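You operate a simulated robot arm through the tools that you are given. There is no shell and no other tool. Be economical: measure what you need, move in short steps, check, and stop when the job is done.

You are at the controls of a simulated robot arm. One attempt, no reset.

Task
Put the gym cloth on the footstool top away on the top shelf of the green bay. Take the tin that says "spent" from the footstool top and leave it on the top of the craft caddy. Take the waxing cloth and put it on the footstool top. Take the mallet with red grip and put it on the console shelf. Press the tip of the pink tea light to switch it up. Take the brush with orange back and put it on the orange clay slab. Take the yellow tea light and leave it on the beige wooden blank. Take the black spare knob and leave it on the console top. Press the tip of the blue tea light to switch it up. Put the dauber with teal grip in the well of the coffee table. Put the brush with purple back on the console top. Take the purple yarn cake and leave it on the top shelf of the pink bay. Fetch the earbud case and set it on the top of the craft caddy. Put the drinking glass on the grey clay slab. The order is free. Set down upright: brush with purple back, drinking glass.
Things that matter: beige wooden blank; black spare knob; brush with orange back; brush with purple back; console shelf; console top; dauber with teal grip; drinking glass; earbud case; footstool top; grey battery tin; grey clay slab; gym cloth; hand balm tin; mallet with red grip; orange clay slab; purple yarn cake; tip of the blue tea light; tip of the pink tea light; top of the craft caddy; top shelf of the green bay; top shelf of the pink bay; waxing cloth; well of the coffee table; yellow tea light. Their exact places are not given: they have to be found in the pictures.

Only the result counts: the job must be done as asked and must still hold three seconds after the hand-in. Knocking over, shifting, dropping, spilling or breaking anything else fails it. Flat cloth is picked up by pressing the open fingertips on it (5 to 10 N) and closing them slowly along it; thin cloth reads only 2 to 8 mm in the jaws.

Robot
A 6-joint arm with a two-finger parallel gripper on a trunk, on a base that drives. Base frame: it is fixed to the floor where the robot stands at the start and does not move with it; the origin is under the middle of the robot, x ahead of it, y to its left, z up. Readings come in m, rad, newtons and seconds.
Its first joint turns from -2.007 to 2.007 rad. Places, roughly: beige wooden blank (12x7x2 cm) [0.5, -1.3, 0.1]; black spare knob (4x4x4 cm) [-0.2, 2.4, 0.5]; brush with orange back (4x3x13 cm) [0.8, -1.5, 0.8]; brush with purple back (11x4x8 cm) [0.2, 2.4, 0.5]; console shelf [-0.1, 2.5, 0.4]; console top [-0.1, 2.5, 0.8]; dauber with teal grip (4x4x10 cm) [-0.1, 2.5, 0.8]; drinking glass (8x8x11 cm) [-1, 0.6, 0.5]; earbud case (7x5x4 cm) [-1.1, 1, 0.4]; footstool top [0.6, 0.2, 0.4]; grey clay slab (12x7x2 cm) [-0.6, 2.4, 0.4]; gym cloth (10x7x5 cm) [0.5, 0, 0.4]; mallet with red grip (9x5x16 cm) [0.5, -1.5, 0.8]; orange clay slab (12x7x2 cm) [-1.2, -0.1, 0.1]; purple yarn cake (8x8x7 cm) [0.4, 2.5, 0.5]; tip of the blue tea light [-1, 0.9, 0.5]; tip of the pink tea light [0.8, -1.3, 0.5]; top of the craft caddy [-0.3, -1.3, 0.4]; top shelf of the green bay [-1.1, 1.1, 0.4]; top shelf of the pink bay [-1.1, -0.7, 0.4]; waxing cloth (10x7x5 cm) [0.5, -1.3, 0.4]; well of the coffee table [1.6, 0.4, 0.3]; yellow tea light (4x4x4 cm) [-0.4, 2.5, 0.8]. Payload 4.2 kg.
The tool frame sits at the grasp point between the pads (the TCP): z along the fingers, y along the line on which they close. The tips reach 0.023 m beyond it. The gripper opens to 0.094 m. The fingers are 0.038 m wide and 0.01 m thick; the gripper's body (0.054 by 0.096 m) begins 0.039 m behind the TCP.
Orientation is that of the tool frame in the base frame, as a unit quaternion [x, y, z, w]. With the fingers straight down and closing along the base's y, the tool's x points along the base's -x, its y along +y and its z along -z.

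Tools
- The arm moves only by the tool apply_moves. Its argument "moves" is a list of rows, each a list of 7 numbers: the closure, from 0 (fully open) to 1 (shut), then the shift along the tool's x, y, z in m, then the turn, a rotation vector about the tool's x, y, z in rad. In form: [[hand, tx, ty, tz, rx, ry, rz], ...]. A call has 1 to 10 rows; each row is the pose to reach, as a shift and turn from the pose commanded when the call began, along the tool's axes at that moment. Each row takes 0.2 s and may step no farther than 0.05 m and 0.15 rad from the row before; otherwise, or with a gripper value out of range, the whole call is refused. Where a pose cannot be reached the arm comes as near as it can. A force on the tool above 40 N (or 10 N above the force at the start of the call, whichever is more), or a blocked arm, ends the call early, and 0.2 s more pass. The fingers move at their own pace (about 0.108 m/s each) and stop on an object; they squeeze with about 29 N. The grip force told is the motor's: it shows also when the fingers shut on nothing. Time passes only in rows, and 0.2 s behind the last, so rows that repeat a pose let the fingers close. The reply holds the time, the measured pose of the TCP, the force on the tool along the base axes, the opening and the grip force, in the units named above and with some noise, with the torque about the TCP (base axes, N m) and any sound that the robot's microphone picked up.
- Cameras (640 x 400 px; columns grow to the right, rows downward): "scene" is now at [0.2341, 0.1998, 0.9309]; the picture's right is [0.07, -1.00, 0.00], its down [-0.69, -0.05, -0.72] and it looks along [0.72, 0.05, -0.70] (base axes); focal length 255 px, centre (320, 200). "wrist" rides on the gripper at [0.086, 0.016, -0.075] in the tool frame; the picture's right is [-0.18, 0.98, 0.00], its down [-0.58, -0.11, -0.81] and it looks along [-0.79, -0.15, 0.59] (tool axes); focal length 243 px, centre (320, 200).
- get_image(camera): a new picture of that camera. It takes no simulated time.
- move_column(by): slides the trunk up (or, below 0, down) by that many m; the arm and the scene camera ride with it, the base frame stays. It gives what a move gives, with no picture.
- drive_base(legs): drives the robot by 1 to 6 legs, each [ahead, turn to the left] in m and rad, along the robot's own axes; the way and the turn of a leg run together, so that a leg with both is an arc; at most 1.5 m and 3.142 rad a leg. The arm and the cameras ride along, it lands a little off, and it stops where it bumps. It gives what a move gives.
- pan_tilt(pan, tilt): turns the head with the scene camera to pan (to the left, within 1.396 rad either way) and tilt (down, from -0.506 to 1.204), counted from straight ahead of the robot. It gives what a move gives.
- probe_pixels(camera, pixels): for up to 12 pixels [column, row] of the newest picture of that camera ("zoom" is the newest enlarged one), the place [x, y, z] in the base frame of the surface seen there, good to about 0.003 m. It takes no simulated time.
- inspect(camera, box): a new picture of the part [left, top, right, bottom] of that camera's present view, enlarged. It takes no simulated time.
- finish_job(): hands the job in; it is judged then, once.

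Go step by step. Measure first, check grasps and placings, and put right what went wrong. The budget is 392 turns and 360 pictures, counting those below and the enlarged ones. Unless the task says otherwise, let go and move clear before handing in.

The tools are called after "Call:" as a command line: name --pt "numbers of a row" for each row, then --argument value for the rest, lists and objects as JSON in quotes. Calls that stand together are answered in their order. apply_moves: Moves the arm, as the interface text tells. Its arguments: {"type":"object","properties":{"moves":{"type":"array","items":{"type":"array","items":{"type":"number"}}}},"required":["moves"]} The other tools are called the same way: move_column (by) slides the trunk up or down; drive_base (legs) drives the base; pan_tilt (pan, tilt) turns the head that bears the scene camera; get_image (camera) takes a picture; probe_pixels (camera, pixels) gives the place of the surface under pixels of a picture; inspect (camera, box) takes an enlarged picture of a part of a camera's view; finish_job () hands the job in.

At the start:

```text
time: 0.0
position: [0.6003, 0.0596, 0.7407]
tool_rot: [0.001, 1.0, 0.0, 0.0]
ft_force: [-0.1, 0.1, 0.4]
ft_torque: [0.01, 0.01, 0.01]
gripper_width: 0.0939
gripper_force: 0.2
trunk travel left (down, up): [-0.3, 0.69]
robot x, y, heading: [-0.0001, -0.0011, 0.002]
head pan, tilt: [0.066, 0.77]
```

scene: 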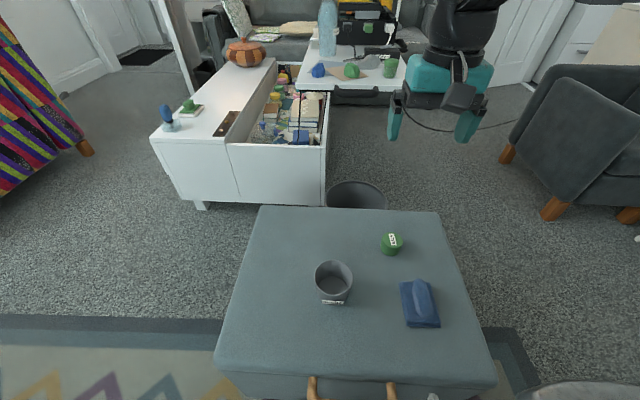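
wrist: 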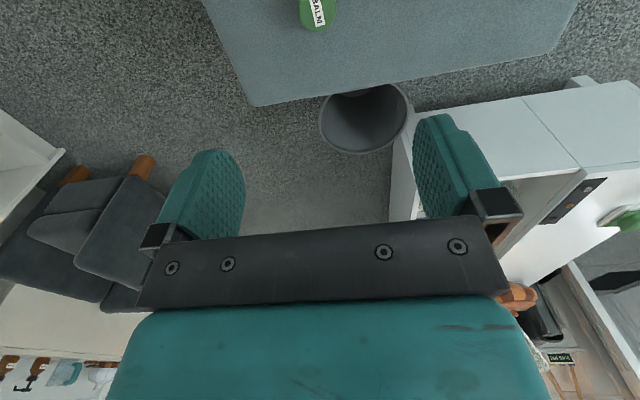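

The footstool carries a grey open tin (333,280), a green tin (392,243) and a blue cloth (420,303). I'll zoom in to read the labels.

Call:
inspect --camera "scene" --box '[220, 200, 500, 375]'

Call:
probe_pixels --camera "scene" --pixels '[[333, 262], [333, 303], [392, 240], [420, 290], [403, 285], [441, 327], [408, 328], [428, 280], [350, 250], [317, 275], [352, 275], [300, 70]]'

```text
2.29 times, centred on (360, 288) of scene
```

zoom: 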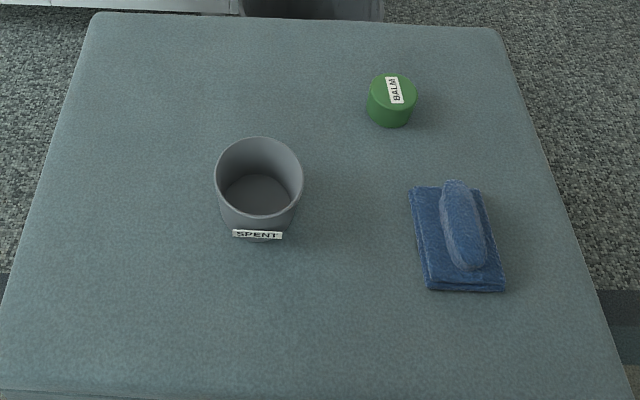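

```text
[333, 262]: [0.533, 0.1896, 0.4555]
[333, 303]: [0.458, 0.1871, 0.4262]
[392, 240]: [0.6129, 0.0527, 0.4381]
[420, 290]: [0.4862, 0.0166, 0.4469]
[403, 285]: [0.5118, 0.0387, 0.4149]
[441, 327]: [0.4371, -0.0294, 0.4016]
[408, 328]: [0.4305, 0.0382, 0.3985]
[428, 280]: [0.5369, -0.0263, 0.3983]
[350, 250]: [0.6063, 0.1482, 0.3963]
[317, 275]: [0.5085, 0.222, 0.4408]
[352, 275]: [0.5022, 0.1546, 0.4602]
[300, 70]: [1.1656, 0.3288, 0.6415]
```

The tin labelled SPENT is the grey one. Next I'll look around the room with the head.

Call:
pan_tilt --pan 1.39 --tilt 0.4

Call:
get_image --camera "scene"

Call:
pan_tilt --pan -1.39 --tilt 0.4

Call:
get_image --camera "scene"

Call:
pan_tilt --pan 0 --tilt 0.3

Call:
get_image --camera "scene"

```text
time: 1.5
position: [0.6004, 0.059, 0.7409]
tool_rot: [0.001, 1.0, 0.0, 0.0]
ft_force: [0.1, -0.2, 0.2]
ft_torque: [0.05, 0.0, 0.03]
gripper_width: 0.094
gripper_force: 0.1
trunk travel left (down, up): [-0.3, 0.69]
robot x, y, heading: [0.0012, 0.0009, -0.0]
head pan, tilt: [1.389, 0.4]
```

```text
356 pictures are left
```

scene: 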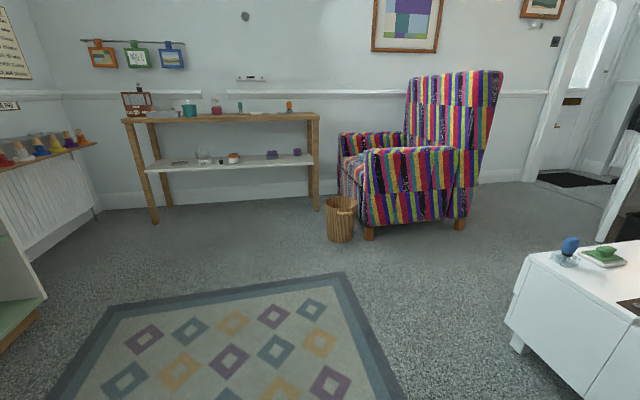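

```text
time: 3.9
position: [0.6013, 0.0579, 0.7401]
tool_rot: [0.0, 1.0, 0.0, 0.001]
ft_force: [0.0, 0.5, 0.2]
ft_torque: [0.0, 0.05, -0.03]
gripper_width: 0.094
gripper_force: 0.1
trunk travel left (down, up): [-0.3, 0.69]
robot x, y, heading: [-0.0015, -0.0016, -0.003]
head pan, tilt: [-1.389, 0.4]
```

```text
355 pictures are left
```

scene: 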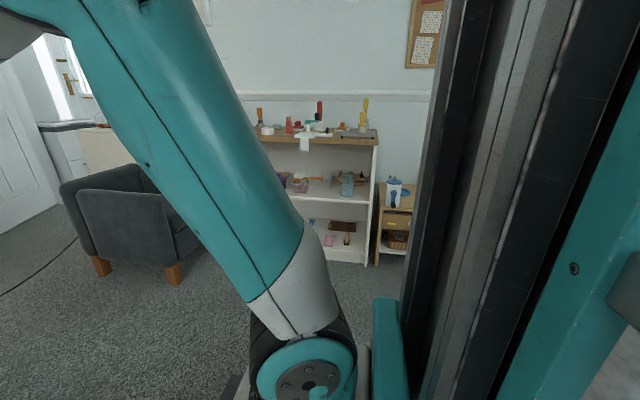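

```text
time: 5.5
position: [0.599, 0.0579, 0.7401]
tool_rot: [0.0, 1.0, 0.001, 0.001]
ft_force: [0.3, -0.2, -0.4]
ft_torque: [0.04, 0.02, -0.01]
gripper_width: 0.0942
gripper_force: 0.0
trunk travel left (down, up): [-0.3, 0.69]
robot x, y, heading: [0.0004, 0.0017, 0.003]
head pan, tilt: [0.0, 0.3]
```

```text
354 pictures are left
```

scene: 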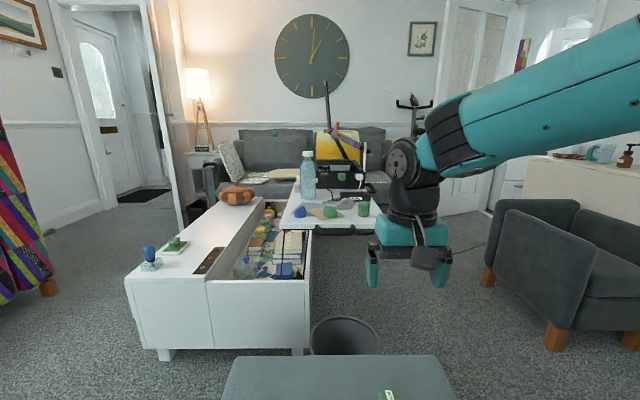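

The console is to the left, the bookcase and caddy to the right rear, and the coffee table ahead. I'll measure the SPENT tin precisely first.

Call:
pan_tilt --pan 0.066 --tilt 0.77

Call:
inspect --camera "scene" --box '[280, 245, 392, 315]'

```text
time: 6.4
position: [0.6006, 0.0593, 0.7403]
tool_rot: [0.0, 1.0, 0.0, 0.0]
ft_force: [-0.5, 0.1, -0.3]
ft_torque: [0.02, 0.01, 0.01]
gripper_width: 0.0943
gripper_force: 0.0
trunk travel left (down, up): [-0.3, 0.69]
robot x, y, heading: [-0.0015, 0.0008, -0.002]
head pan, tilt: [0.066, 0.77]
```

```text
5.71 times, centred on (336, 280) of scene
```

zoom: 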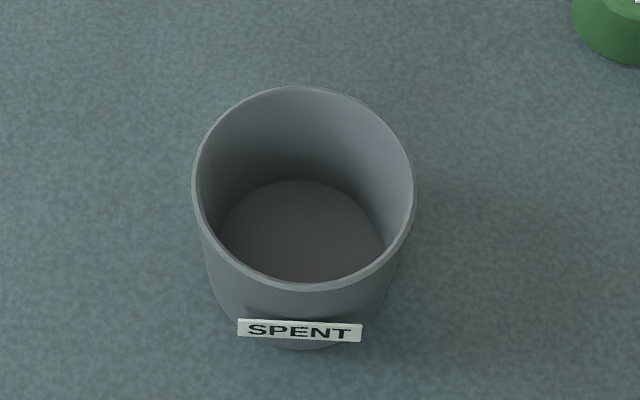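

Call:
probe_pixels --camera "zoom" --pixels '[[195, 188], [413, 188], [302, 88], [306, 287], [302, 240], [300, 330], [100, 200], [500, 200]]'

```text
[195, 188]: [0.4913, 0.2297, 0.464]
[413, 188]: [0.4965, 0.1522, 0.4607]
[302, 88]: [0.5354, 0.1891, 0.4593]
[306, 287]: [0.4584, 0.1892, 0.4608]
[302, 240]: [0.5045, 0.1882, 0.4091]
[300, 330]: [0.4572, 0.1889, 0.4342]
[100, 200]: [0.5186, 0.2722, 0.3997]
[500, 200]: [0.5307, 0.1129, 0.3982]
```

The tin's centre is (0.497, 0.190), diameter 0.077, rim z 0.461. I'll move above it and descend.

Call:
apply_moves --pt "0 0.03 0.035 0 0 0 0" --pt "0 0.06 0.07 0 0 0 0" --pt "0 0.085 0.105 0 0 0 0" --pt "0 0.1036 0.131 0.02 0 0 0" --pt "0 0.1036 0.131 0.07 0 0 0" --pt "0 0.1036 0.131 0.12 0 0 0" --pt "0 0.1036 0.131 0.17 0 0 0" --pt "0 0.1036 0.131 0.2 0 0 0" --pt "0 0.1036 0.131 0.2 0 0 0"

Call:
get_image --camera "scene"

Call:
get_image --camera "wrist"

```text
time: 8.4
position: [0.4975, 0.1878, 0.5406]
tool_rot: [0.0, 1.0, 0.0, 0.0]
ft_force: [0.3, 0.0, -0.7]
ft_torque: [-0.04, 0.01, -0.01]
gripper_width: 0.0938
gripper_force: 0.1
trunk travel left (down, up): [-0.3, 0.69]
robot x, y, heading: [0.0001, 0.0004, -0.004]
head pan, tilt: [0.066, 0.77]
```

```text
352 pictures are left
```

scene: 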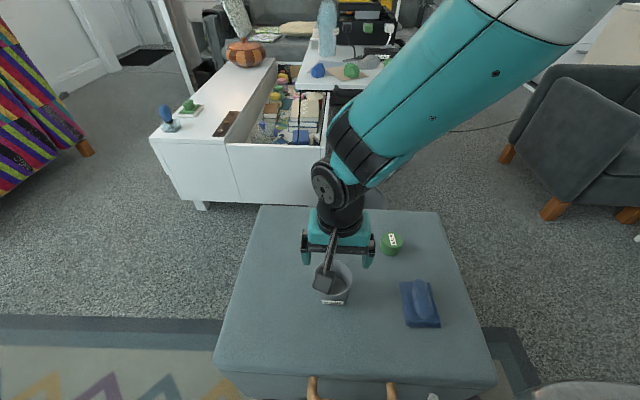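

```text
351 pictures are left
```

wrist: 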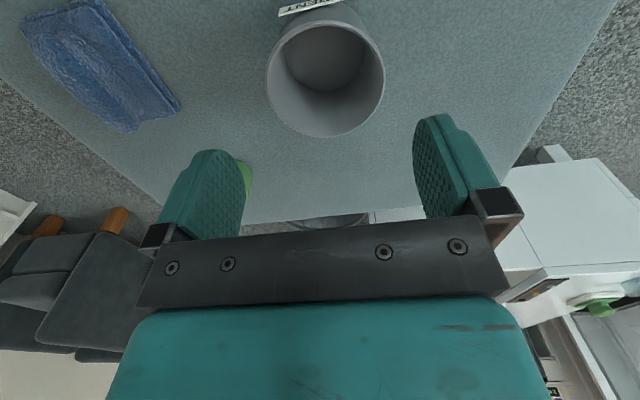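

Alignment looks right, with the tin at column 326 between the pads. I'll descend and grip.

Call:
apply_moves --pt "0 0 0.002 0.045 0 0 0" --pt "0 0 0.002 0.08 0 0 0" --pt "0 0 0.002 0.104 0 0 0" --pt "0 0 0.002 0.104 0 0 0" --pt "0.5 0 0.002 0.104 0 0 0" --pt "1 0 0.002 0.104 0 0 0" --pt "1 0 0.002 0.104 0 0 0" --pt "1 0 0.002 0.104 0 0 0"

Call:
apply_moves --pt "1 0 0 -0.03 0 0 0" --pt "1 0 0 -0.08 0 0 0" --pt "1 0 0 -0.13 0 0 0" --pt "1 0 0 -0.18 0 0 0" --pt "1 0 0 -0.23 0 0 0" --pt "1 0 0 -0.28 0 0 0"

Call:
get_image --camera "wrist"

```text
time: 10.2
position: [0.4984, 0.1914, 0.4348]
tool_rot: [0.0, 1.0, 0.001, 0.0]
ft_force: [0.4, -0.6, 0.1]
ft_torque: [-0.02, 0.0, -0.02]
gripper_width: 0.079
gripper_force: 28.7
trunk travel left (down, up): [-0.3, 0.69]
robot x, y, heading: [0.0015, 0.0016, 0.004]
head pan, tilt: [0.066, 0.77]
```

```text
time: 11.6
position: [0.4987, 0.1921, 0.7145]
tool_rot: [0.001, 1.0, 0.0, -0.001]
ft_force: [0.1, -0.5, -0.8]
ft_torque: [0.01, -0.02, 0.01]
gripper_width: 0.0791
gripper_force: 29.0
trunk travel left (down, up): [-0.3, 0.69]
robot x, y, heading: [-0.0016, -0.0015, 0.003]
head pan, tilt: [0.066, 0.77]
```

```text
350 pictures are left
```

wrist: 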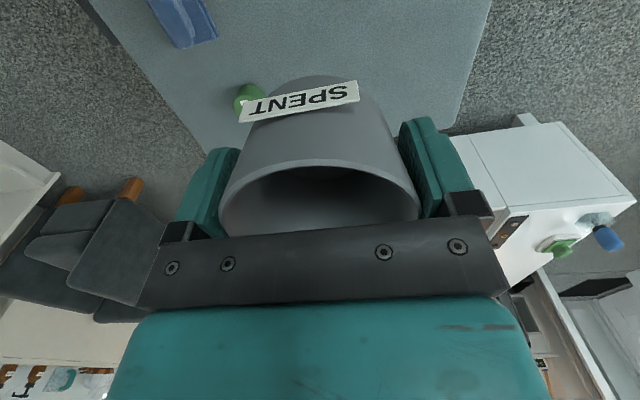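

The tin is gripped (opening 0.079) and lifted. I'll back off from the footstool and turn towards the caddy.

Call:
drive_base --legs '[[-0.15, 0], [0, -1.69]]'

Call:
pan_tilt --pan 0 --tilt 0.4

Call:
get_image --camera "scene"

```text
time: 16.9
position: [0.0021, -0.5109, 0.7132]
tool_rot: [0.734, 0.679, 0.0, -0.001]
ft_force: [0.2, 0.0, -1.0]
ft_torque: [-0.03, 0.01, 0.0]
gripper_width: 0.0789
gripper_force: 28.9
trunk travel left (down, up): [-0.3, 0.69]
robot x, y, heading: [-0.1497, -0.0021, -1.651]
head pan, tilt: [0.066, 0.77]
```

```text
time: 17.8
position: [0.0024, -0.5122, 0.7132]
tool_rot: [0.735, 0.678, 0.0, 0.001]
ft_force: [-0.2, 0.8, -1.2]
ft_torque: [-0.01, -0.02, 0.0]
gripper_width: 0.0792
gripper_force: 29.4
trunk travel left (down, up): [-0.3, 0.69]
robot x, y, heading: [-0.1518, -0.001, -1.652]
head pan, tilt: [0.0, 0.4]
```

```text
349 pictures are left
```

scene: 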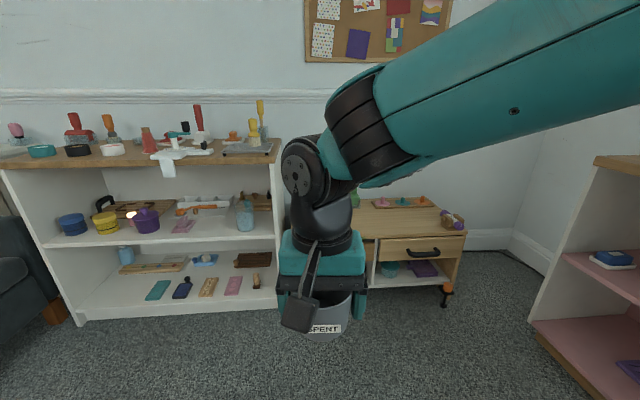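

The caddy with its wooden top is at (400,215) and the bookcase on the left. I'll zoom in and probe both.

Call:
inspect --camera "scene" --box '[340, 170, 500, 270]'

Call:
probe_pixels --camera "zoom" --pixels '[[100, 200], [250, 200], [400, 220], [120, 260], [480, 255], [380, 130], [250, 130], [340, 120], [320, 210], [440, 200], [200, 245], [60, 120]]'

Call:
inspect --camera "scene" --box '[0, 90, 290, 320]'

```text
4.00 times, centred on (420, 220) of scene
```

zoom: 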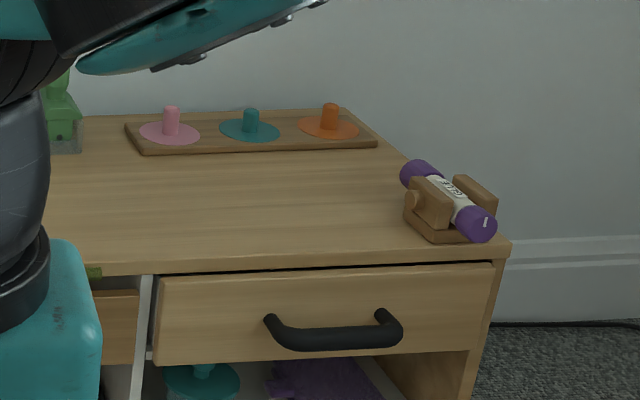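

```text
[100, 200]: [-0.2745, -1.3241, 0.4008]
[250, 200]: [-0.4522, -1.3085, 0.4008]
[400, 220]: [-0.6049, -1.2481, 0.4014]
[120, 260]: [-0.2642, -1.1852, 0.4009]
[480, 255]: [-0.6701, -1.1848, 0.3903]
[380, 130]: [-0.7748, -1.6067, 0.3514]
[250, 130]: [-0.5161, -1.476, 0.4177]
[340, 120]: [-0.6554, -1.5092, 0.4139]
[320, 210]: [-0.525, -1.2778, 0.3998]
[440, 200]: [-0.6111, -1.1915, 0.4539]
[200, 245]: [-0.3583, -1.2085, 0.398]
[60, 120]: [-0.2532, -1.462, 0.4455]
```

```text
1.74 times, centred on (145, 205) of scene
```

zoom: 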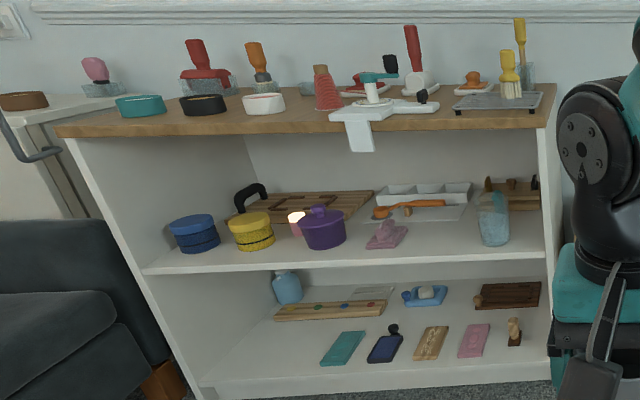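

The caddy top is at z 0.40, free around (-0.40,-1.32). I'll swing the arm to the robot's right first to stay clear of the bookcase, then drive in.

Call:
apply_moves --pt "1 0 -0.045 0 0 0 0" --pt "1 0 -0.09 0 0 0 0" --pt "1 0 -0.135 0 0 0 0" --pt "1 0 -0.18 0 0 0 0" --pt "1 0 -0.225 0 0 0 0" --pt "1 0 -0.27 0 0 0 0" --pt "1 0 -0.31 0 0 0 0" --pt "1 0 -0.335 0 0 0 0"

Call:
drive_base --legs '[[0.7, 0]]'

Call:
pan_tilt --pan 0 --tilt 0.7

Call:
get_image --camera "scene"

```text
time: 19.6
position: [-0.3329, -0.4873, 0.7136]
tool_rot: [0.734, 0.679, 0.0, 0.001]
ft_force: [-0.3, -0.2, -1.2]
ft_torque: [-0.01, -0.02, -0.01]
gripper_width: 0.0789
gripper_force: 29.1
trunk travel left (down, up): [-0.3, 0.69]
robot x, y, heading: [-0.1556, 0.0016, -1.647]
head pan, tilt: [0.0, 0.4]
```

```text
time: 23.4
position: [-0.3768, -1.1751, 0.7131]
tool_rot: [0.73, 0.683, -0.001, 0.0]
ft_force: [0.2, 0.2, -0.6]
ft_torque: [-0.01, 0.03, -0.01]
gripper_width: 0.079
gripper_force: 29.7
trunk travel left (down, up): [-0.3, 0.69]
robot x, y, heading: [-0.2017, -0.6859, -1.636]
head pan, tilt: [0.0, 0.4]
```

```text
time: 24.2
position: [-0.3764, -1.1755, 0.7123]
tool_rot: [0.73, 0.684, 0.001, 0.0]
ft_force: [0.9, 0.9, -1.1]
ft_torque: [-0.01, -0.01, 0.02]
gripper_width: 0.0791
gripper_force: 28.4
trunk travel left (down, up): [-0.3, 0.69]
robot x, y, heading: [-0.2015, -0.6888, -1.632]
head pan, tilt: [0.0, 0.7]
```

```text
346 pictures are left
```

scene: 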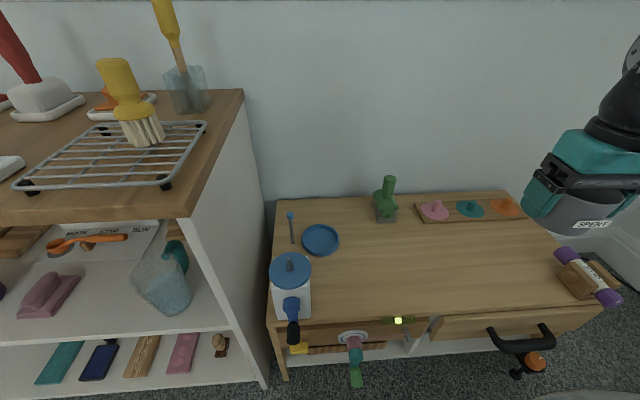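

The caddy top has a free area around (430,260). I'll probe it.

Call:
probe_pixels --camera "scene" --pixels '[[430, 260], [380, 260], [480, 270], [430, 300], [430, 230], [320, 238], [383, 205], [565, 255], [195, 210], [240, 100], [600, 300], [310, 300]]'

```text
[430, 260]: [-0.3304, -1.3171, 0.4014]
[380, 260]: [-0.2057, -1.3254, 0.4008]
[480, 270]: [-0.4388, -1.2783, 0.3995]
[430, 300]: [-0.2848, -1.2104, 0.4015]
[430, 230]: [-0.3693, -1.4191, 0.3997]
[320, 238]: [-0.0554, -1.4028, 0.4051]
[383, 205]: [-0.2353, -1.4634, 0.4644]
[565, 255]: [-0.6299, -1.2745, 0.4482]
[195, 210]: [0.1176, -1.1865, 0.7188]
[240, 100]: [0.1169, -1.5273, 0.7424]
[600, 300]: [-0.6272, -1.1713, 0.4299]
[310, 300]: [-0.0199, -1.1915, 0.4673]
```

I'll move over (-0.40,-1.31) and lower to just above the caddy top.

Call:
apply_moves --pt "1 -0.045 -0.005 0 0 0 0" --pt "1 -0.09 -0.01 0 0 0 0" --pt "1 -0.136 -0.015 0 0 0 0" --pt "1 -0.136 -0.015 0.05 0 0 0" --pt "1 -0.136 -0.015 0.1 0 0 0" --pt "1 -0.136 -0.015 0.15 0 0 0" --pt "1 -0.136 -0.015 0.2 0 0 0" --pt "1 -0.136 -0.015 0.24 0 0 0" --pt "1 -0.136 -0.015 0.265 0 0 0" --pt "1 -0.136 -0.015 0.271 0 0 0"

Call:
get_image --camera "scene"

```text
time: 26.4
position: [-0.3991, -1.3098, 0.441]
tool_rot: [0.73, 0.683, 0.0, 0.0]
ft_force: [0.4, -0.4, -1.3]
ft_torque: [-0.02, 0.0, -0.03]
gripper_width: 0.0788
gripper_force: 28.8
trunk travel left (down, up): [-0.3, 0.69]
robot x, y, heading: [-0.2011, -0.6866, -1.64]
head pan, tilt: [0.0, 0.7]
```

```text
345 pictures are left
```

scene: 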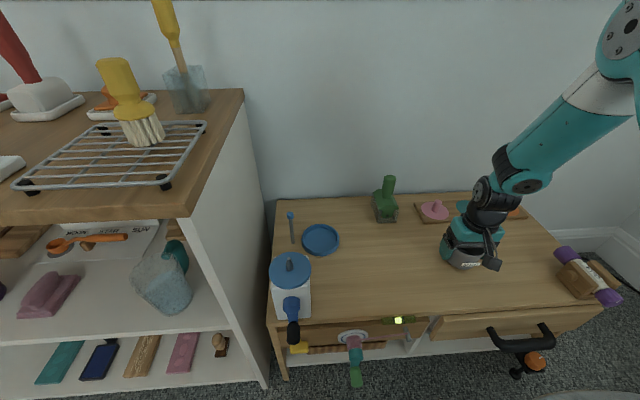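

It is about 3 mm above the top. I'll lower until contact, then open and lift.

Call:
apply_moves --pt "1 0 0 0.002 0 0 0" --pt "1 0 0 0.004 0 0 0" --pt "1 0 0 0.004 0 0 0"

Call:
apply_moves --pt "0.5 0 0 0 0 0 0" --pt "0 0 0 0 0 0 0" --pt "0 0 0 0 0 0 0" --pt "0 0 0 -0.03 0 0 0" --pt "0 0 0 -0.08 0 0 0" --pt "0 0 0 -0.13 0 0 0" --pt "0 0 0 -0.18 0 0 0" --pt "0 0 0 -0.23 0 0 0" --pt "0 0 0 -0.28 0 0 0"

Call:
get_image --camera "scene"

```text
time: 27.2
position: [-0.3996, -1.3082, 0.4385]
tool_rot: [0.729, 0.684, 0.0, 0.0]
ft_force: [-0.8, 0.4, -0.3]
ft_torque: [0.01, 0.01, 0.01]
gripper_width: 0.0788
gripper_force: 28.8
trunk travel left (down, up): [-0.3, 0.69]
robot x, y, heading: [-0.2022, -0.6839, -1.636]
head pan, tilt: [0.0, 0.7]
```

```text
time: 29.2
position: [-0.4026, -1.3104, 0.7186]
tool_rot: [0.73, 0.684, 0.0, 0.0]
ft_force: [-1.1, 0.3, -0.5]
ft_torque: [0.01, 0.01, -0.03]
gripper_width: 0.0941
gripper_force: 0.1
trunk travel left (down, up): [-0.3, 0.69]
robot x, y, heading: [-0.197, -0.6868, -1.631]
head pan, tilt: [0.0, 0.7]
```

```text
344 pictures are left
```

scene: 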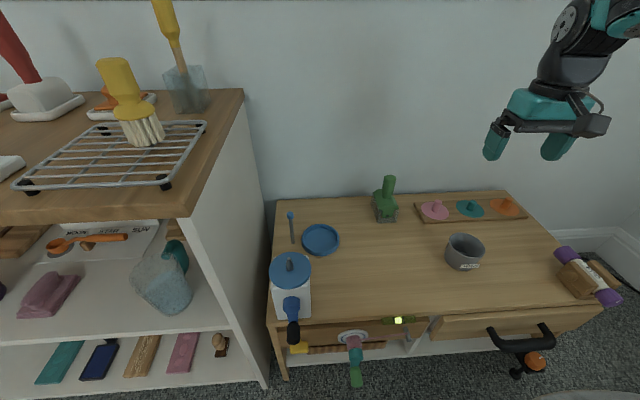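

The tin stands on the caddy. Next is the bookcase: I'll retract the arm, back off and drive round to face it.

Call:
apply_moves --pt "0 0.045 0.02 0 0 0 0" --pt "0 0.09 0.04 0 0 0 0" --pt "0 0.135 0.07 -0.01 0 0 0" --pt "0 0.18 0.1 -0.03 0 0 0" --pt "0 0.22 0.12 -0.06 0 0 0" --pt "0 0.25 0.14 -0.09 0 0 0"

Call:
drive_base --legs '[[-0.3, 0], [0, 1.6], [0.62, 0], [0, -1.55]]'

Call:
pan_tilt --pan 0 --tilt 0.5

Call:
get_image --camera "scene"

```text
refused: row 3 steps farther than a row can; nothing moved
```

```text
time: 39.4
position: [1.0233, -0.6862, 0.7186]
tool_rot: [0.104, 0.995, 0.0, 0.0]
ft_force: [-0.1, -0.8, -0.6]
ft_torque: [0.01, -0.02, 0.02]
gripper_width: 0.0941
gripper_force: 0.0
trunk travel left (down, up): [-0.3, 0.69]
robot x, y, heading: [0.434, -0.4101, -0.17]
head pan, tilt: [0.0, 0.7]
stopped in leg 4: the robot was blocked; the commanded pose is now the measured one
```

```text
time: 40.1
position: [1.0229, -0.6864, 0.7189]
tool_rot: [0.103, 0.995, 0.0, 0.0]
ft_force: [-0.4, 0.0, 0.5]
ft_torque: [0.02, 0.0, -0.02]
gripper_width: 0.094
gripper_force: 0.0
trunk travel left (down, up): [-0.3, 0.69]
robot x, y, heading: [0.4331, -0.4078, -0.175]
head pan, tilt: [0.0, 0.499]
```

```text
343 pictures are left
```

scene: 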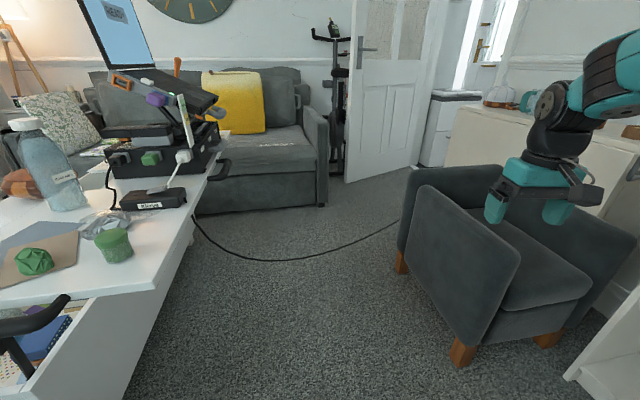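

Leg 4 was blocked, perhaps by the arm against the chair or the base against the footstool. I'll look around before moving anything.

Call:
pan_tilt --pan 1.39 --tilt 0.9

Call:
get_image --camera "scene"

Call:
pan_tilt --pan -0.6 --tilt 0.6

Call:
get_image --camera "scene"

Call:
get_image --camera "wrist"

```text
time: 41.6
position: [1.0237, -0.6859, 0.7183]
tool_rot: [0.103, 0.995, -0.001, 0.0]
ft_force: [0.4, -0.3, 0.7]
ft_torque: [-0.01, 0.0, -0.03]
gripper_width: 0.0941
gripper_force: 0.0
trunk travel left (down, up): [-0.3, 0.69]
robot x, y, heading: [0.4306, -0.4094, -0.176]
head pan, tilt: [1.389, 0.901]
```

```text
342 pictures are left
```

scene: 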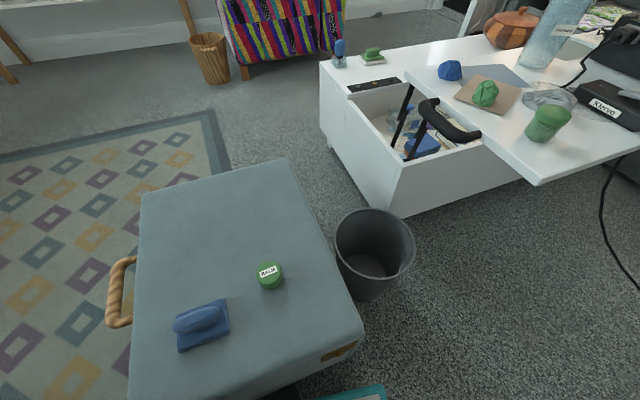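

```text
time: 43.6
position: [1.0234, -0.6874, 0.7196]
tool_rot: [0.103, 0.995, 0.001, -0.001]
ft_force: [0.2, -1.1, 0.4]
ft_torque: [-0.01, 0.01, -0.01]
gripper_width: 0.0939
gripper_force: 0.0
trunk travel left (down, up): [-0.3, 0.69]
robot x, y, heading: [0.4335, -0.4135, -0.177]
head pan, tilt: [-0.6, 0.6]
```

```text
341 pictures are left
```

scene: 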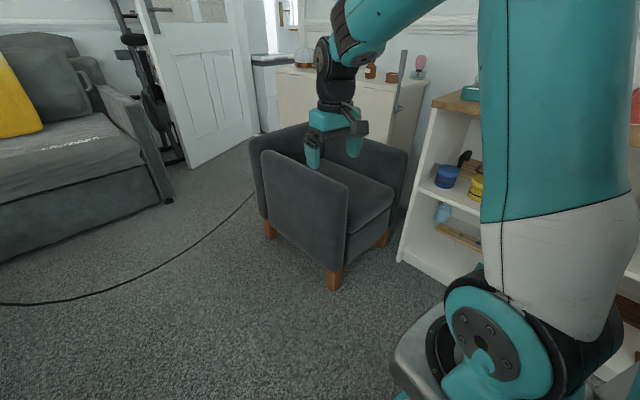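

```text
340 pictures are left
```

wrist: 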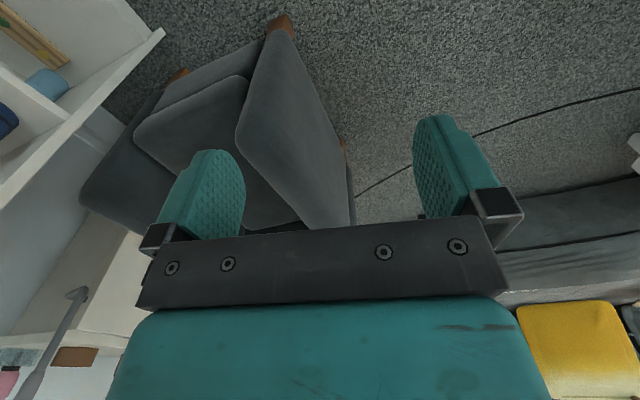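

The base's teal corner appears very near the footstool (360,390 in the left view). I'll check whether the footstool moved.

Call:
pan_tilt --pan 1.39 --tilt 1.2

Call:
get_image --camera "scene"

```text
time: 45.5
position: [1.0248, -0.6863, 0.7185]
tool_rot: [0.105, 0.995, 0.0, 0.0]
ft_force: [-0.5, 0.2, -0.5]
ft_torque: [-0.01, 0.0, 0.0]
gripper_width: 0.0939
gripper_force: 0.1
trunk travel left (down, up): [-0.3, 0.69]
robot x, y, heading: [0.4329, -0.4106, -0.172]
head pan, tilt: [1.389, 1.201]
```

```text
339 pictures are left
```

scene: 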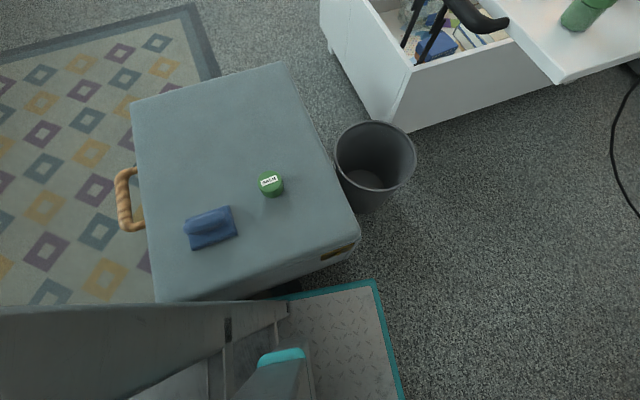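

Call:
probe_pixels --camera "scene" --pixels '[[270, 181], [205, 220], [375, 283], [405, 398], [288, 298], [355, 235], [158, 300], [136, 102], [285, 65], [150, 225], [280, 380]]'

```text
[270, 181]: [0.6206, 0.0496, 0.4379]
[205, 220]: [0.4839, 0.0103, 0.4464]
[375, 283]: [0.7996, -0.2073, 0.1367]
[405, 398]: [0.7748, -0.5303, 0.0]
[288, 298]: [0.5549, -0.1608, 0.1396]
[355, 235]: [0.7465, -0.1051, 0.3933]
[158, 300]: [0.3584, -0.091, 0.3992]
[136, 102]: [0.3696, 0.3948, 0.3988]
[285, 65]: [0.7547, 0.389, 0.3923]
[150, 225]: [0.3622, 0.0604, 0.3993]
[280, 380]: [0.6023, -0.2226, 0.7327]
```

The base is about 0.66×0.52 m and its left side is only 2–3 cm from the footstool, which hasn't moved (balm and cloth are where they were). I'll raise and retract the arm, then plan wider turns.

Call:
apply_moves --pt "0 0 0 -0.045 0 0 0" --pt "0 0 0 -0.09 0 0 0" --pt "0 0.04 0.02 -0.1 0 0 0" --pt "0 0.08 0.04 -0.1 0 0 0" --pt "0 0.12 0.06 -0.1 0 0 0" --pt "0 0.16 0.08 -0.1 0 0 0" --pt "0 0.2 0.1 -0.1 0 0 0" --pt "0 0.23 0.13 -0.1 0 0 0"

```text
time: 47.3
position: [0.8717, -0.5019, 0.8163]
tool_rot: [0.105, 0.994, 0.0, -0.001]
ft_force: [-0.6, 1.1, 0.1]
ft_torque: [0.0, -0.02, -0.02]
gripper_width: 0.094
gripper_force: 0.0
out of reach, approached as far as the arm can: row 7, 8
trunk travel left (down, up): [-0.3, 0.69]
robot x, y, heading: [0.4337, -0.4092, -0.177]
head pan, tilt: [1.389, 1.201]
```

The arm is retracted to about 0.45 m reach. I'll reverse along the current line, then swing around to face the bookcase.

Call:
drive_base --legs '[[-0.6, 0], [0, -0.34], [0.7, 0], [0, -1.06]]'

Call:
pan_tilt --pan 0 --tilt 0.55

Call:
get_image --camera "scene"

```text
time: 48.9
position: [0.7368, -0.4985, 0.8161]
tool_rot: [0.126, 0.992, 0.0, 0.0]
ft_force: [-0.6, 0.0, 1.0]
ft_torque: [0.0, -0.02, 0.01]
gripper_width: 0.094
gripper_force: 0.1
trunk travel left (down, up): [-0.3, 0.69]
robot x, y, heading: [0.301, -0.3945, -0.314]
head pan, tilt: [1.389, 1.201]
stopped in leg 1: the robot was blocked; the commanded pose is now the measured one
```

```text
time: 50.5
position: [0.7369, -0.4978, 0.8151]
tool_rot: [0.126, 0.992, 0.0, 0.0]
ft_force: [-0.3, -0.2, -0.7]
ft_torque: [0.01, 0.02, 0.02]
gripper_width: 0.0941
gripper_force: 0.0
trunk travel left (down, up): [-0.3, 0.69]
robot x, y, heading: [0.299, -0.3963, -0.314]
head pan, tilt: [0.0, 0.55]
```

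```text
338 pictures are left
```

scene: 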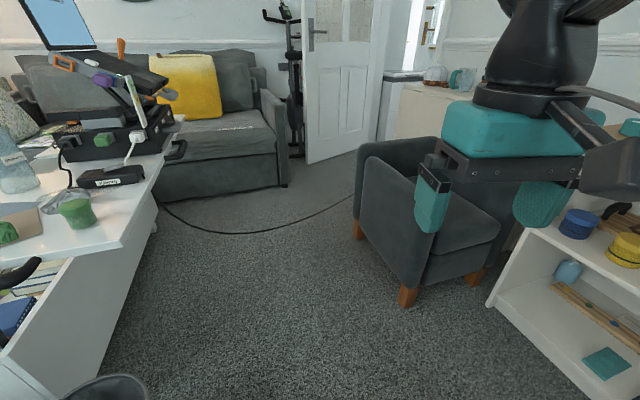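

It was blocked again and rotated a bit, so the base is rubbing on something on the left or rear. I'll look left and down again.

Call:
pan_tilt --pan 1.39 --tilt 1.2

Call:
get_image --camera "scene"

Call:
probe_pixels --camera "scene" --pixels '[[320, 200], [200, 200], [250, 300], [150, 330], [100, 250], [400, 200]]'

```text
time: 52.0
position: [0.7371, -0.4972, 0.8171]
tool_rot: [0.126, 0.992, 0.001, 0.0]
ft_force: [0.0, -0.1, 0.6]
ft_torque: [0.01, 0.02, 0.0]
gripper_width: 0.0939
gripper_force: 0.0
trunk travel left (down, up): [-0.3, 0.69]
robot x, y, heading: [0.2998, -0.3987, -0.317]
head pan, tilt: [1.389, 1.201]
```

```text
337 pictures are left
```

scene: 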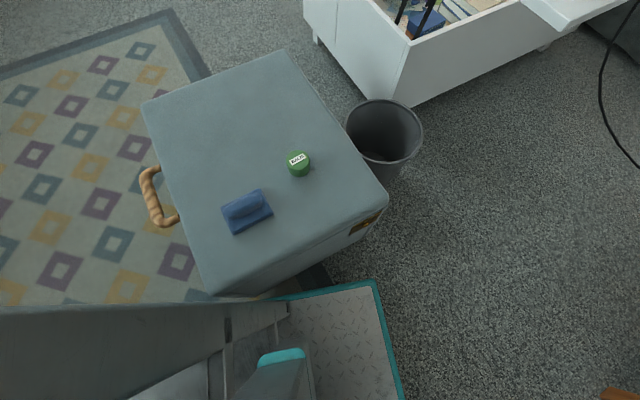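

```text
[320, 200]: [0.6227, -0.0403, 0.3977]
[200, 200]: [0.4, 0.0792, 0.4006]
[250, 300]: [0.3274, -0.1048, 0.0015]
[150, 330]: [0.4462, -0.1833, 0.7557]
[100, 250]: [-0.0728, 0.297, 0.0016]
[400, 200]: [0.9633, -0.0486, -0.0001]
```

Call:
probe_pixels --camera "scene" --pixels '[[213, 290], [383, 208], [145, 106], [286, 54], [298, 158], [246, 205], [375, 284], [278, 297], [318, 275], [305, 262], [340, 284], [240, 288]]'

Call:
inspect --camera "scene" --box '[180, 190, 420, 340]'

```text
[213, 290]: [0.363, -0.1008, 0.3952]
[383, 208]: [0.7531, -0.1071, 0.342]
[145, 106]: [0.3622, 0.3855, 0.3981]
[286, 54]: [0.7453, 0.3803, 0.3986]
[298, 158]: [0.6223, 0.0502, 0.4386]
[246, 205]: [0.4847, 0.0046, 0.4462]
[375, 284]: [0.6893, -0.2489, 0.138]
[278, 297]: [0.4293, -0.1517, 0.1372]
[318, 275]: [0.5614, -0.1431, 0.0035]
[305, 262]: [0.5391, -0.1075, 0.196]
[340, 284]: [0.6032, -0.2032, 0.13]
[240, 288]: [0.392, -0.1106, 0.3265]
```

```text
2.67 times, centred on (300, 265) of scene
```

zoom: 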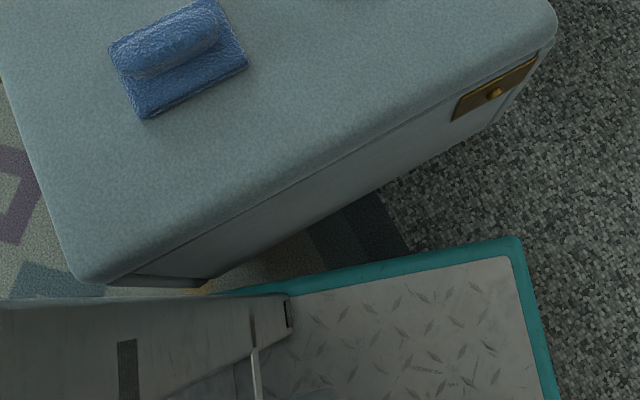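

The footstool hasn't moved. The base collision half-width is about 0.29 m, so I was squeezed against its corner. I'll check the chair position before moving forward.

Call:
pan_tilt --pan 0 --tilt 0.9

Call:
get_image --camera "scene"

Call:
probe_pixels --camera "scene" --pixels '[[400, 170], [410, 120], [360, 90], [330, 390], [200, 380], [300, 350], [500, 200], [560, 250], [420, 150]]'

```text
time: 53.5
position: [0.7366, -0.4972, 0.816]
tool_rot: [0.126, 0.992, 0.0, 0.0]
ft_force: [0.6, 0.6, -0.2]
ft_torque: [-0.02, 0.03, 0.02]
gripper_width: 0.094
gripper_force: 0.0
trunk travel left (down, up): [-0.3, 0.69]
robot x, y, heading: [0.2979, -0.3951, -0.312]
head pan, tilt: [0.0, 0.901]
```

```text
335 pictures are left
```

scene: 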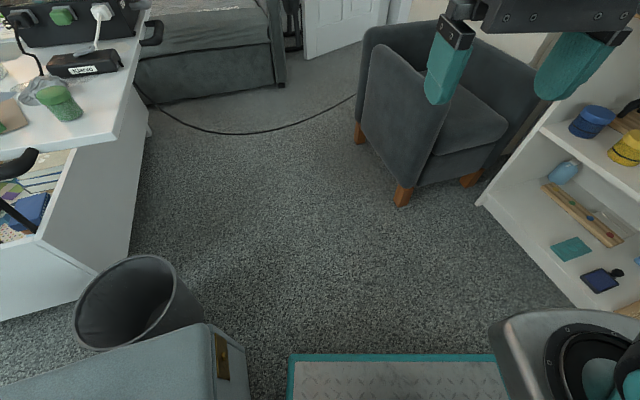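

```text
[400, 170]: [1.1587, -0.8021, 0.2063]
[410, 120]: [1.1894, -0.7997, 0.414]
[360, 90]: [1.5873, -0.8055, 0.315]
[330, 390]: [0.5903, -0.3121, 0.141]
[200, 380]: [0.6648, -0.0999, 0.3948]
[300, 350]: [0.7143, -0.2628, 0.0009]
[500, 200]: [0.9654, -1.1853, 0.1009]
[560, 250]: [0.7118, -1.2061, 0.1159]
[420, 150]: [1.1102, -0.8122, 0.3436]
```

The chair is clear (x>1.1, y<-0.8). I'll go forward, turn left and reverse out.

Call:
drive_base --legs '[[0.32, 0], [0, 0.5], [-0.6, 0], [0, -0.25]]'

```text
time: 60.9
position: [0.4675, -0.5994, 0.8158]
tool_rot: [-0.002, 1.0, 0.0, 0.0]
ft_force: [-0.4, 0.5, -0.1]
ft_torque: [0.01, -0.02, -0.01]
gripper_width: 0.0939
gripper_force: 0.0
trunk travel left (down, up): [-0.3, 0.69]
robot x, y, heading: [0.0227, -0.6101, -0.06]
head pan, tilt: [0.0, 0.901]
```

Freed. Now I'll drive in front of the bookcase and turn to face it.

Call:
drive_base --legs '[[0.45, 0], [0, -1.51]]'

Call:
pan_tilt --pan 0.1 --tilt 0.6

Call:
get_image --camera "scene"

```text
time: 67.4
position: [0.4994, -1.0885, 0.815]
tool_rot: [0.694, 0.72, 0.0, -0.001]
ft_force: [-0.3, 0.5, 0.0]
ft_torque: [-0.02, 0.01, -0.01]
gripper_width: 0.094
gripper_force: 0.1
trunk travel left (down, up): [-0.3, 0.69]
robot x, y, heading: [0.4723, -0.6458, -1.595]
head pan, tilt: [0.0, 0.901]
```

```text
time: 68.2
position: [0.4987, -1.0883, 0.8175]
tool_rot: [0.694, 0.72, 0.0, -0.001]
ft_force: [0.4, 0.7, 0.2]
ft_torque: [0.0, -0.03, -0.01]
gripper_width: 0.094
gripper_force: 0.0
trunk travel left (down, up): [-0.3, 0.69]
robot x, y, heading: [0.4754, -0.6381, -1.595]
head pan, tilt: [0.099, 0.6]
```

```text
334 pictures are left
```

scene: 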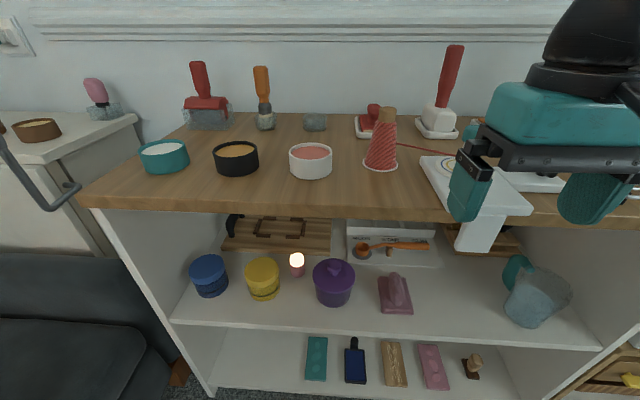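

Good view: cloth at (395,293), tea light at (297,262), blank at (393,363), red-gripped tool at (445,100), orange brush at (263,95). I'll zoom and probe.

Call:
inspect --camera "scene" --box '[170, 230, 430, 392]'

Call:
probe_pixels --camera "zoom" --pixels '[[307, 70], [314, 105], [545, 160], [555, 130], [520, 190], [590, 190], [560, 120], [545, 335], [550, 290], [400, 100], [240, 110], [450, 230]]'

Call:
inspect --camera "scene" --box '[160, 30, 480, 230]'

Call:
probe_pixels --camera "zoom" --pixels '[[205, 85], [205, 135], [210, 180], [580, 60], [560, 150], [555, 200], [80, 80], [90, 150], [250, 200], [400, 330]]'

```text
2.46 times, centred on (300, 311) of scene
```

zoom: 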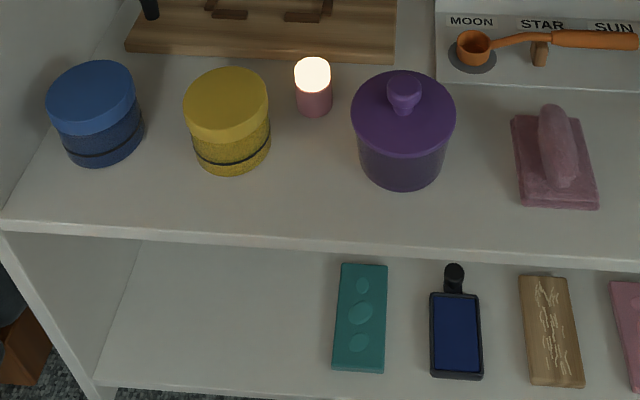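

```text
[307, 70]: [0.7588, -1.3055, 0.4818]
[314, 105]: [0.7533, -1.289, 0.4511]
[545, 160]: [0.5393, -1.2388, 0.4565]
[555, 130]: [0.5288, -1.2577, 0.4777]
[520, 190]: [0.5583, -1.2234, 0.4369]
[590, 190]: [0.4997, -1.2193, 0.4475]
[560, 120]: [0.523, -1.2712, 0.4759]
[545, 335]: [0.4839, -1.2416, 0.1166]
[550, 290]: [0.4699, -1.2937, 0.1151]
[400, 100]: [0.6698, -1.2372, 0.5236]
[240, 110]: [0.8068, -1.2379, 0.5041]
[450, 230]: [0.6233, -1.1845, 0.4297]
```

```text
2.00 times, centred on (320, 130) of scene
```

zoom: 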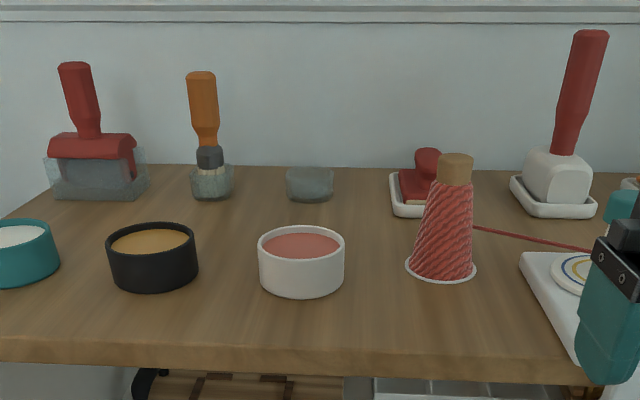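

```text
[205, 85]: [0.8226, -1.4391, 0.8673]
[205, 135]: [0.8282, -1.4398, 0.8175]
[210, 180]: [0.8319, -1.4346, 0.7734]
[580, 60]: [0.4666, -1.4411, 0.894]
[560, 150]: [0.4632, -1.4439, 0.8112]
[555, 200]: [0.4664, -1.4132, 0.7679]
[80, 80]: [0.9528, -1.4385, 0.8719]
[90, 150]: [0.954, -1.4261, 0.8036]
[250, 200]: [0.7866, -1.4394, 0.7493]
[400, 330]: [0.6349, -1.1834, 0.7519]
```

The pink tea light is at about (0.757,-1.30) with its flame top around z 0.49. The shelf is at 0.43 and the bookcase front at y -1.19. I'll bring the gripper in front of it and tilt it forward with fingers closed.

Call:
apply_moves --pt "1 0.01 0.03 0 0 0 0" --pt "1 0.02 0.07 0 0 0 0" --pt "1 0.02 0.105 0.03 0 0 0" --pt "1 0.02 0.14 0.06 0 0 0" --pt "1 0.02 0.175 0.09 0 0 0" --pt "1 0.02 0.21 0.12 0 0 0" --pt "1 0.02 0.245 0.15 0 0 0" --pt "1 0.02 0.255 0.19 0 0 0" --pt "1 0.02 0.255 0.21 0 0 0"

```text
time: 70.2
position: [0.7524, -1.0565, 0.6063]
tool_rot: [0.693, 0.721, 0.0, 0.001]
ft_force: [0.6, 0.6, 0.6]
ft_torque: [0.01, 0.02, 0.01]
gripper_width: 0.0
gripper_force: 28.8
trunk travel left (down, up): [-0.3, 0.69]
robot x, y, heading: [0.471, -0.6414, -1.601]
head pan, tilt: [0.099, 0.6]
```

Now I'll tilt the tool forward by 0.85 rad.

Call:
apply_moves --pt "1 0 0 0 0 -0.14 0" --pt "1 0 0 0 0 -0.28 0" --pt "1 0 0 0 0 -0.42 0" --pt "1 0 0 0 0 -0.56 0" --pt "1 0 0 0 0 -0.7 0" --pt "1 0 0 0 0 -0.85 0" --pt "1 0 0 0 0 -0.85 0"

Call:
get_image --camera "scene"

Call:
get_image --camera "wrist"

```text
time: 71.4
position: [0.7144, -1.128, 0.6168]
tool_rot: [0.722, 0.617, -0.227, 0.214]
ft_force: [-0.5, 0.8, 0.1]
ft_torque: [0.05, 0.0, -0.01]
gripper_width: 0.0
gripper_force: 29.5
trunk travel left (down, up): [-0.3, 0.69]
robot x, y, heading: [0.4687, -0.64, -1.596]
head pan, tilt: [0.099, 0.6]
stopped in row 5: the arm was blocked; the commanded pose is now the measured one
```

```text
331 pictures are left
```

scene: 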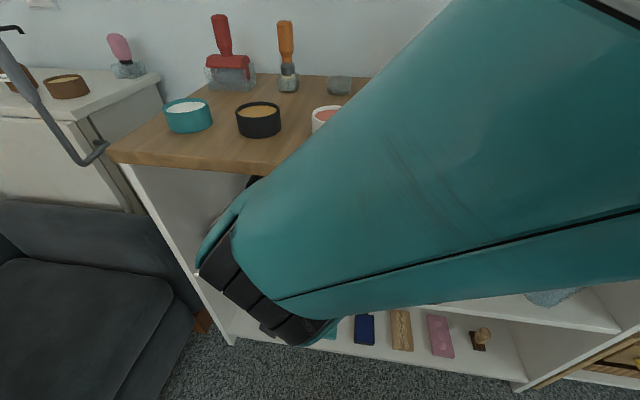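

```text
330 pictures are left
```

wrist: 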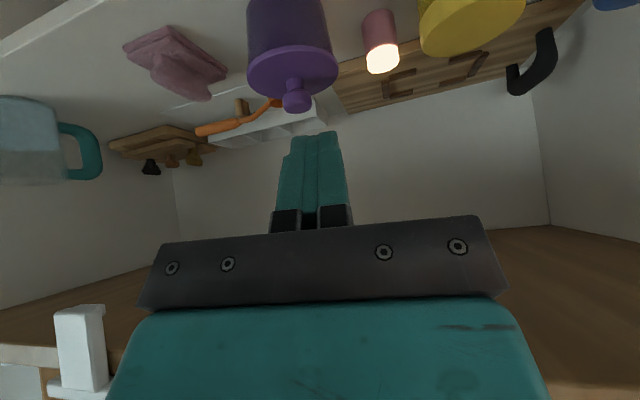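

The tilt stopped at about 0.64 rad because the forearm comes in steep. I'll back off 0.14 m and lower the trunk so the forearm is flatter.

Call:
drive_base --legs '[[-0.14, 0]]'

Call:
apply_moves --pt "1 0 0 0 0 0.15 0" --pt "1 -0.02 0 -0.03 0 0.3 0" --pt "1 -0.04 0 -0.06 0 0.45 0" --pt "1 -0.06 0 -0.09 0 0.55 0"

Call:
move_column --by -0.15

```text
time: 72.7
position: [0.72, -0.9877, 0.6168]
tool_rot: [0.721, 0.619, -0.229, 0.213]
ft_force: [0.3, -0.2, 0.2]
ft_torque: [0.02, 0.01, -0.01]
gripper_width: 0.0
gripper_force: 28.9
trunk travel left (down, up): [-0.3, 0.69]
robot x, y, heading: [0.4756, -0.5013, -1.59]
head pan, tilt: [0.099, 0.6]
```

```text
time: 73.7
position: [0.7192, -0.9813, 0.7248]
tool_rot: [0.756, 0.653, -0.023, 0.037]
ft_force: [0.0, 0.4, -0.4]
ft_torque: [0.04, 0.05, -0.03]
gripper_width: 0.0
gripper_force: 28.8
trunk travel left (down, up): [-0.3, 0.69]
robot x, y, heading: [0.4797, -0.501, -1.594]
head pan, tilt: [0.099, 0.6]
```

```text
time: 75.4
position: [0.72, -0.981, 0.5742]
tool_rot: [0.755, 0.654, -0.024, 0.038]
ft_force: [-0.2, -0.1, -0.4]
ft_torque: [0.0, -0.01, -0.02]
gripper_width: 0.0001
gripper_force: 29.0
trunk travel left (down, up): [-0.15, 0.84]
robot x, y, heading: [0.4761, -0.5026, -1.594]
head pan, tilt: [0.099, 0.6]
```

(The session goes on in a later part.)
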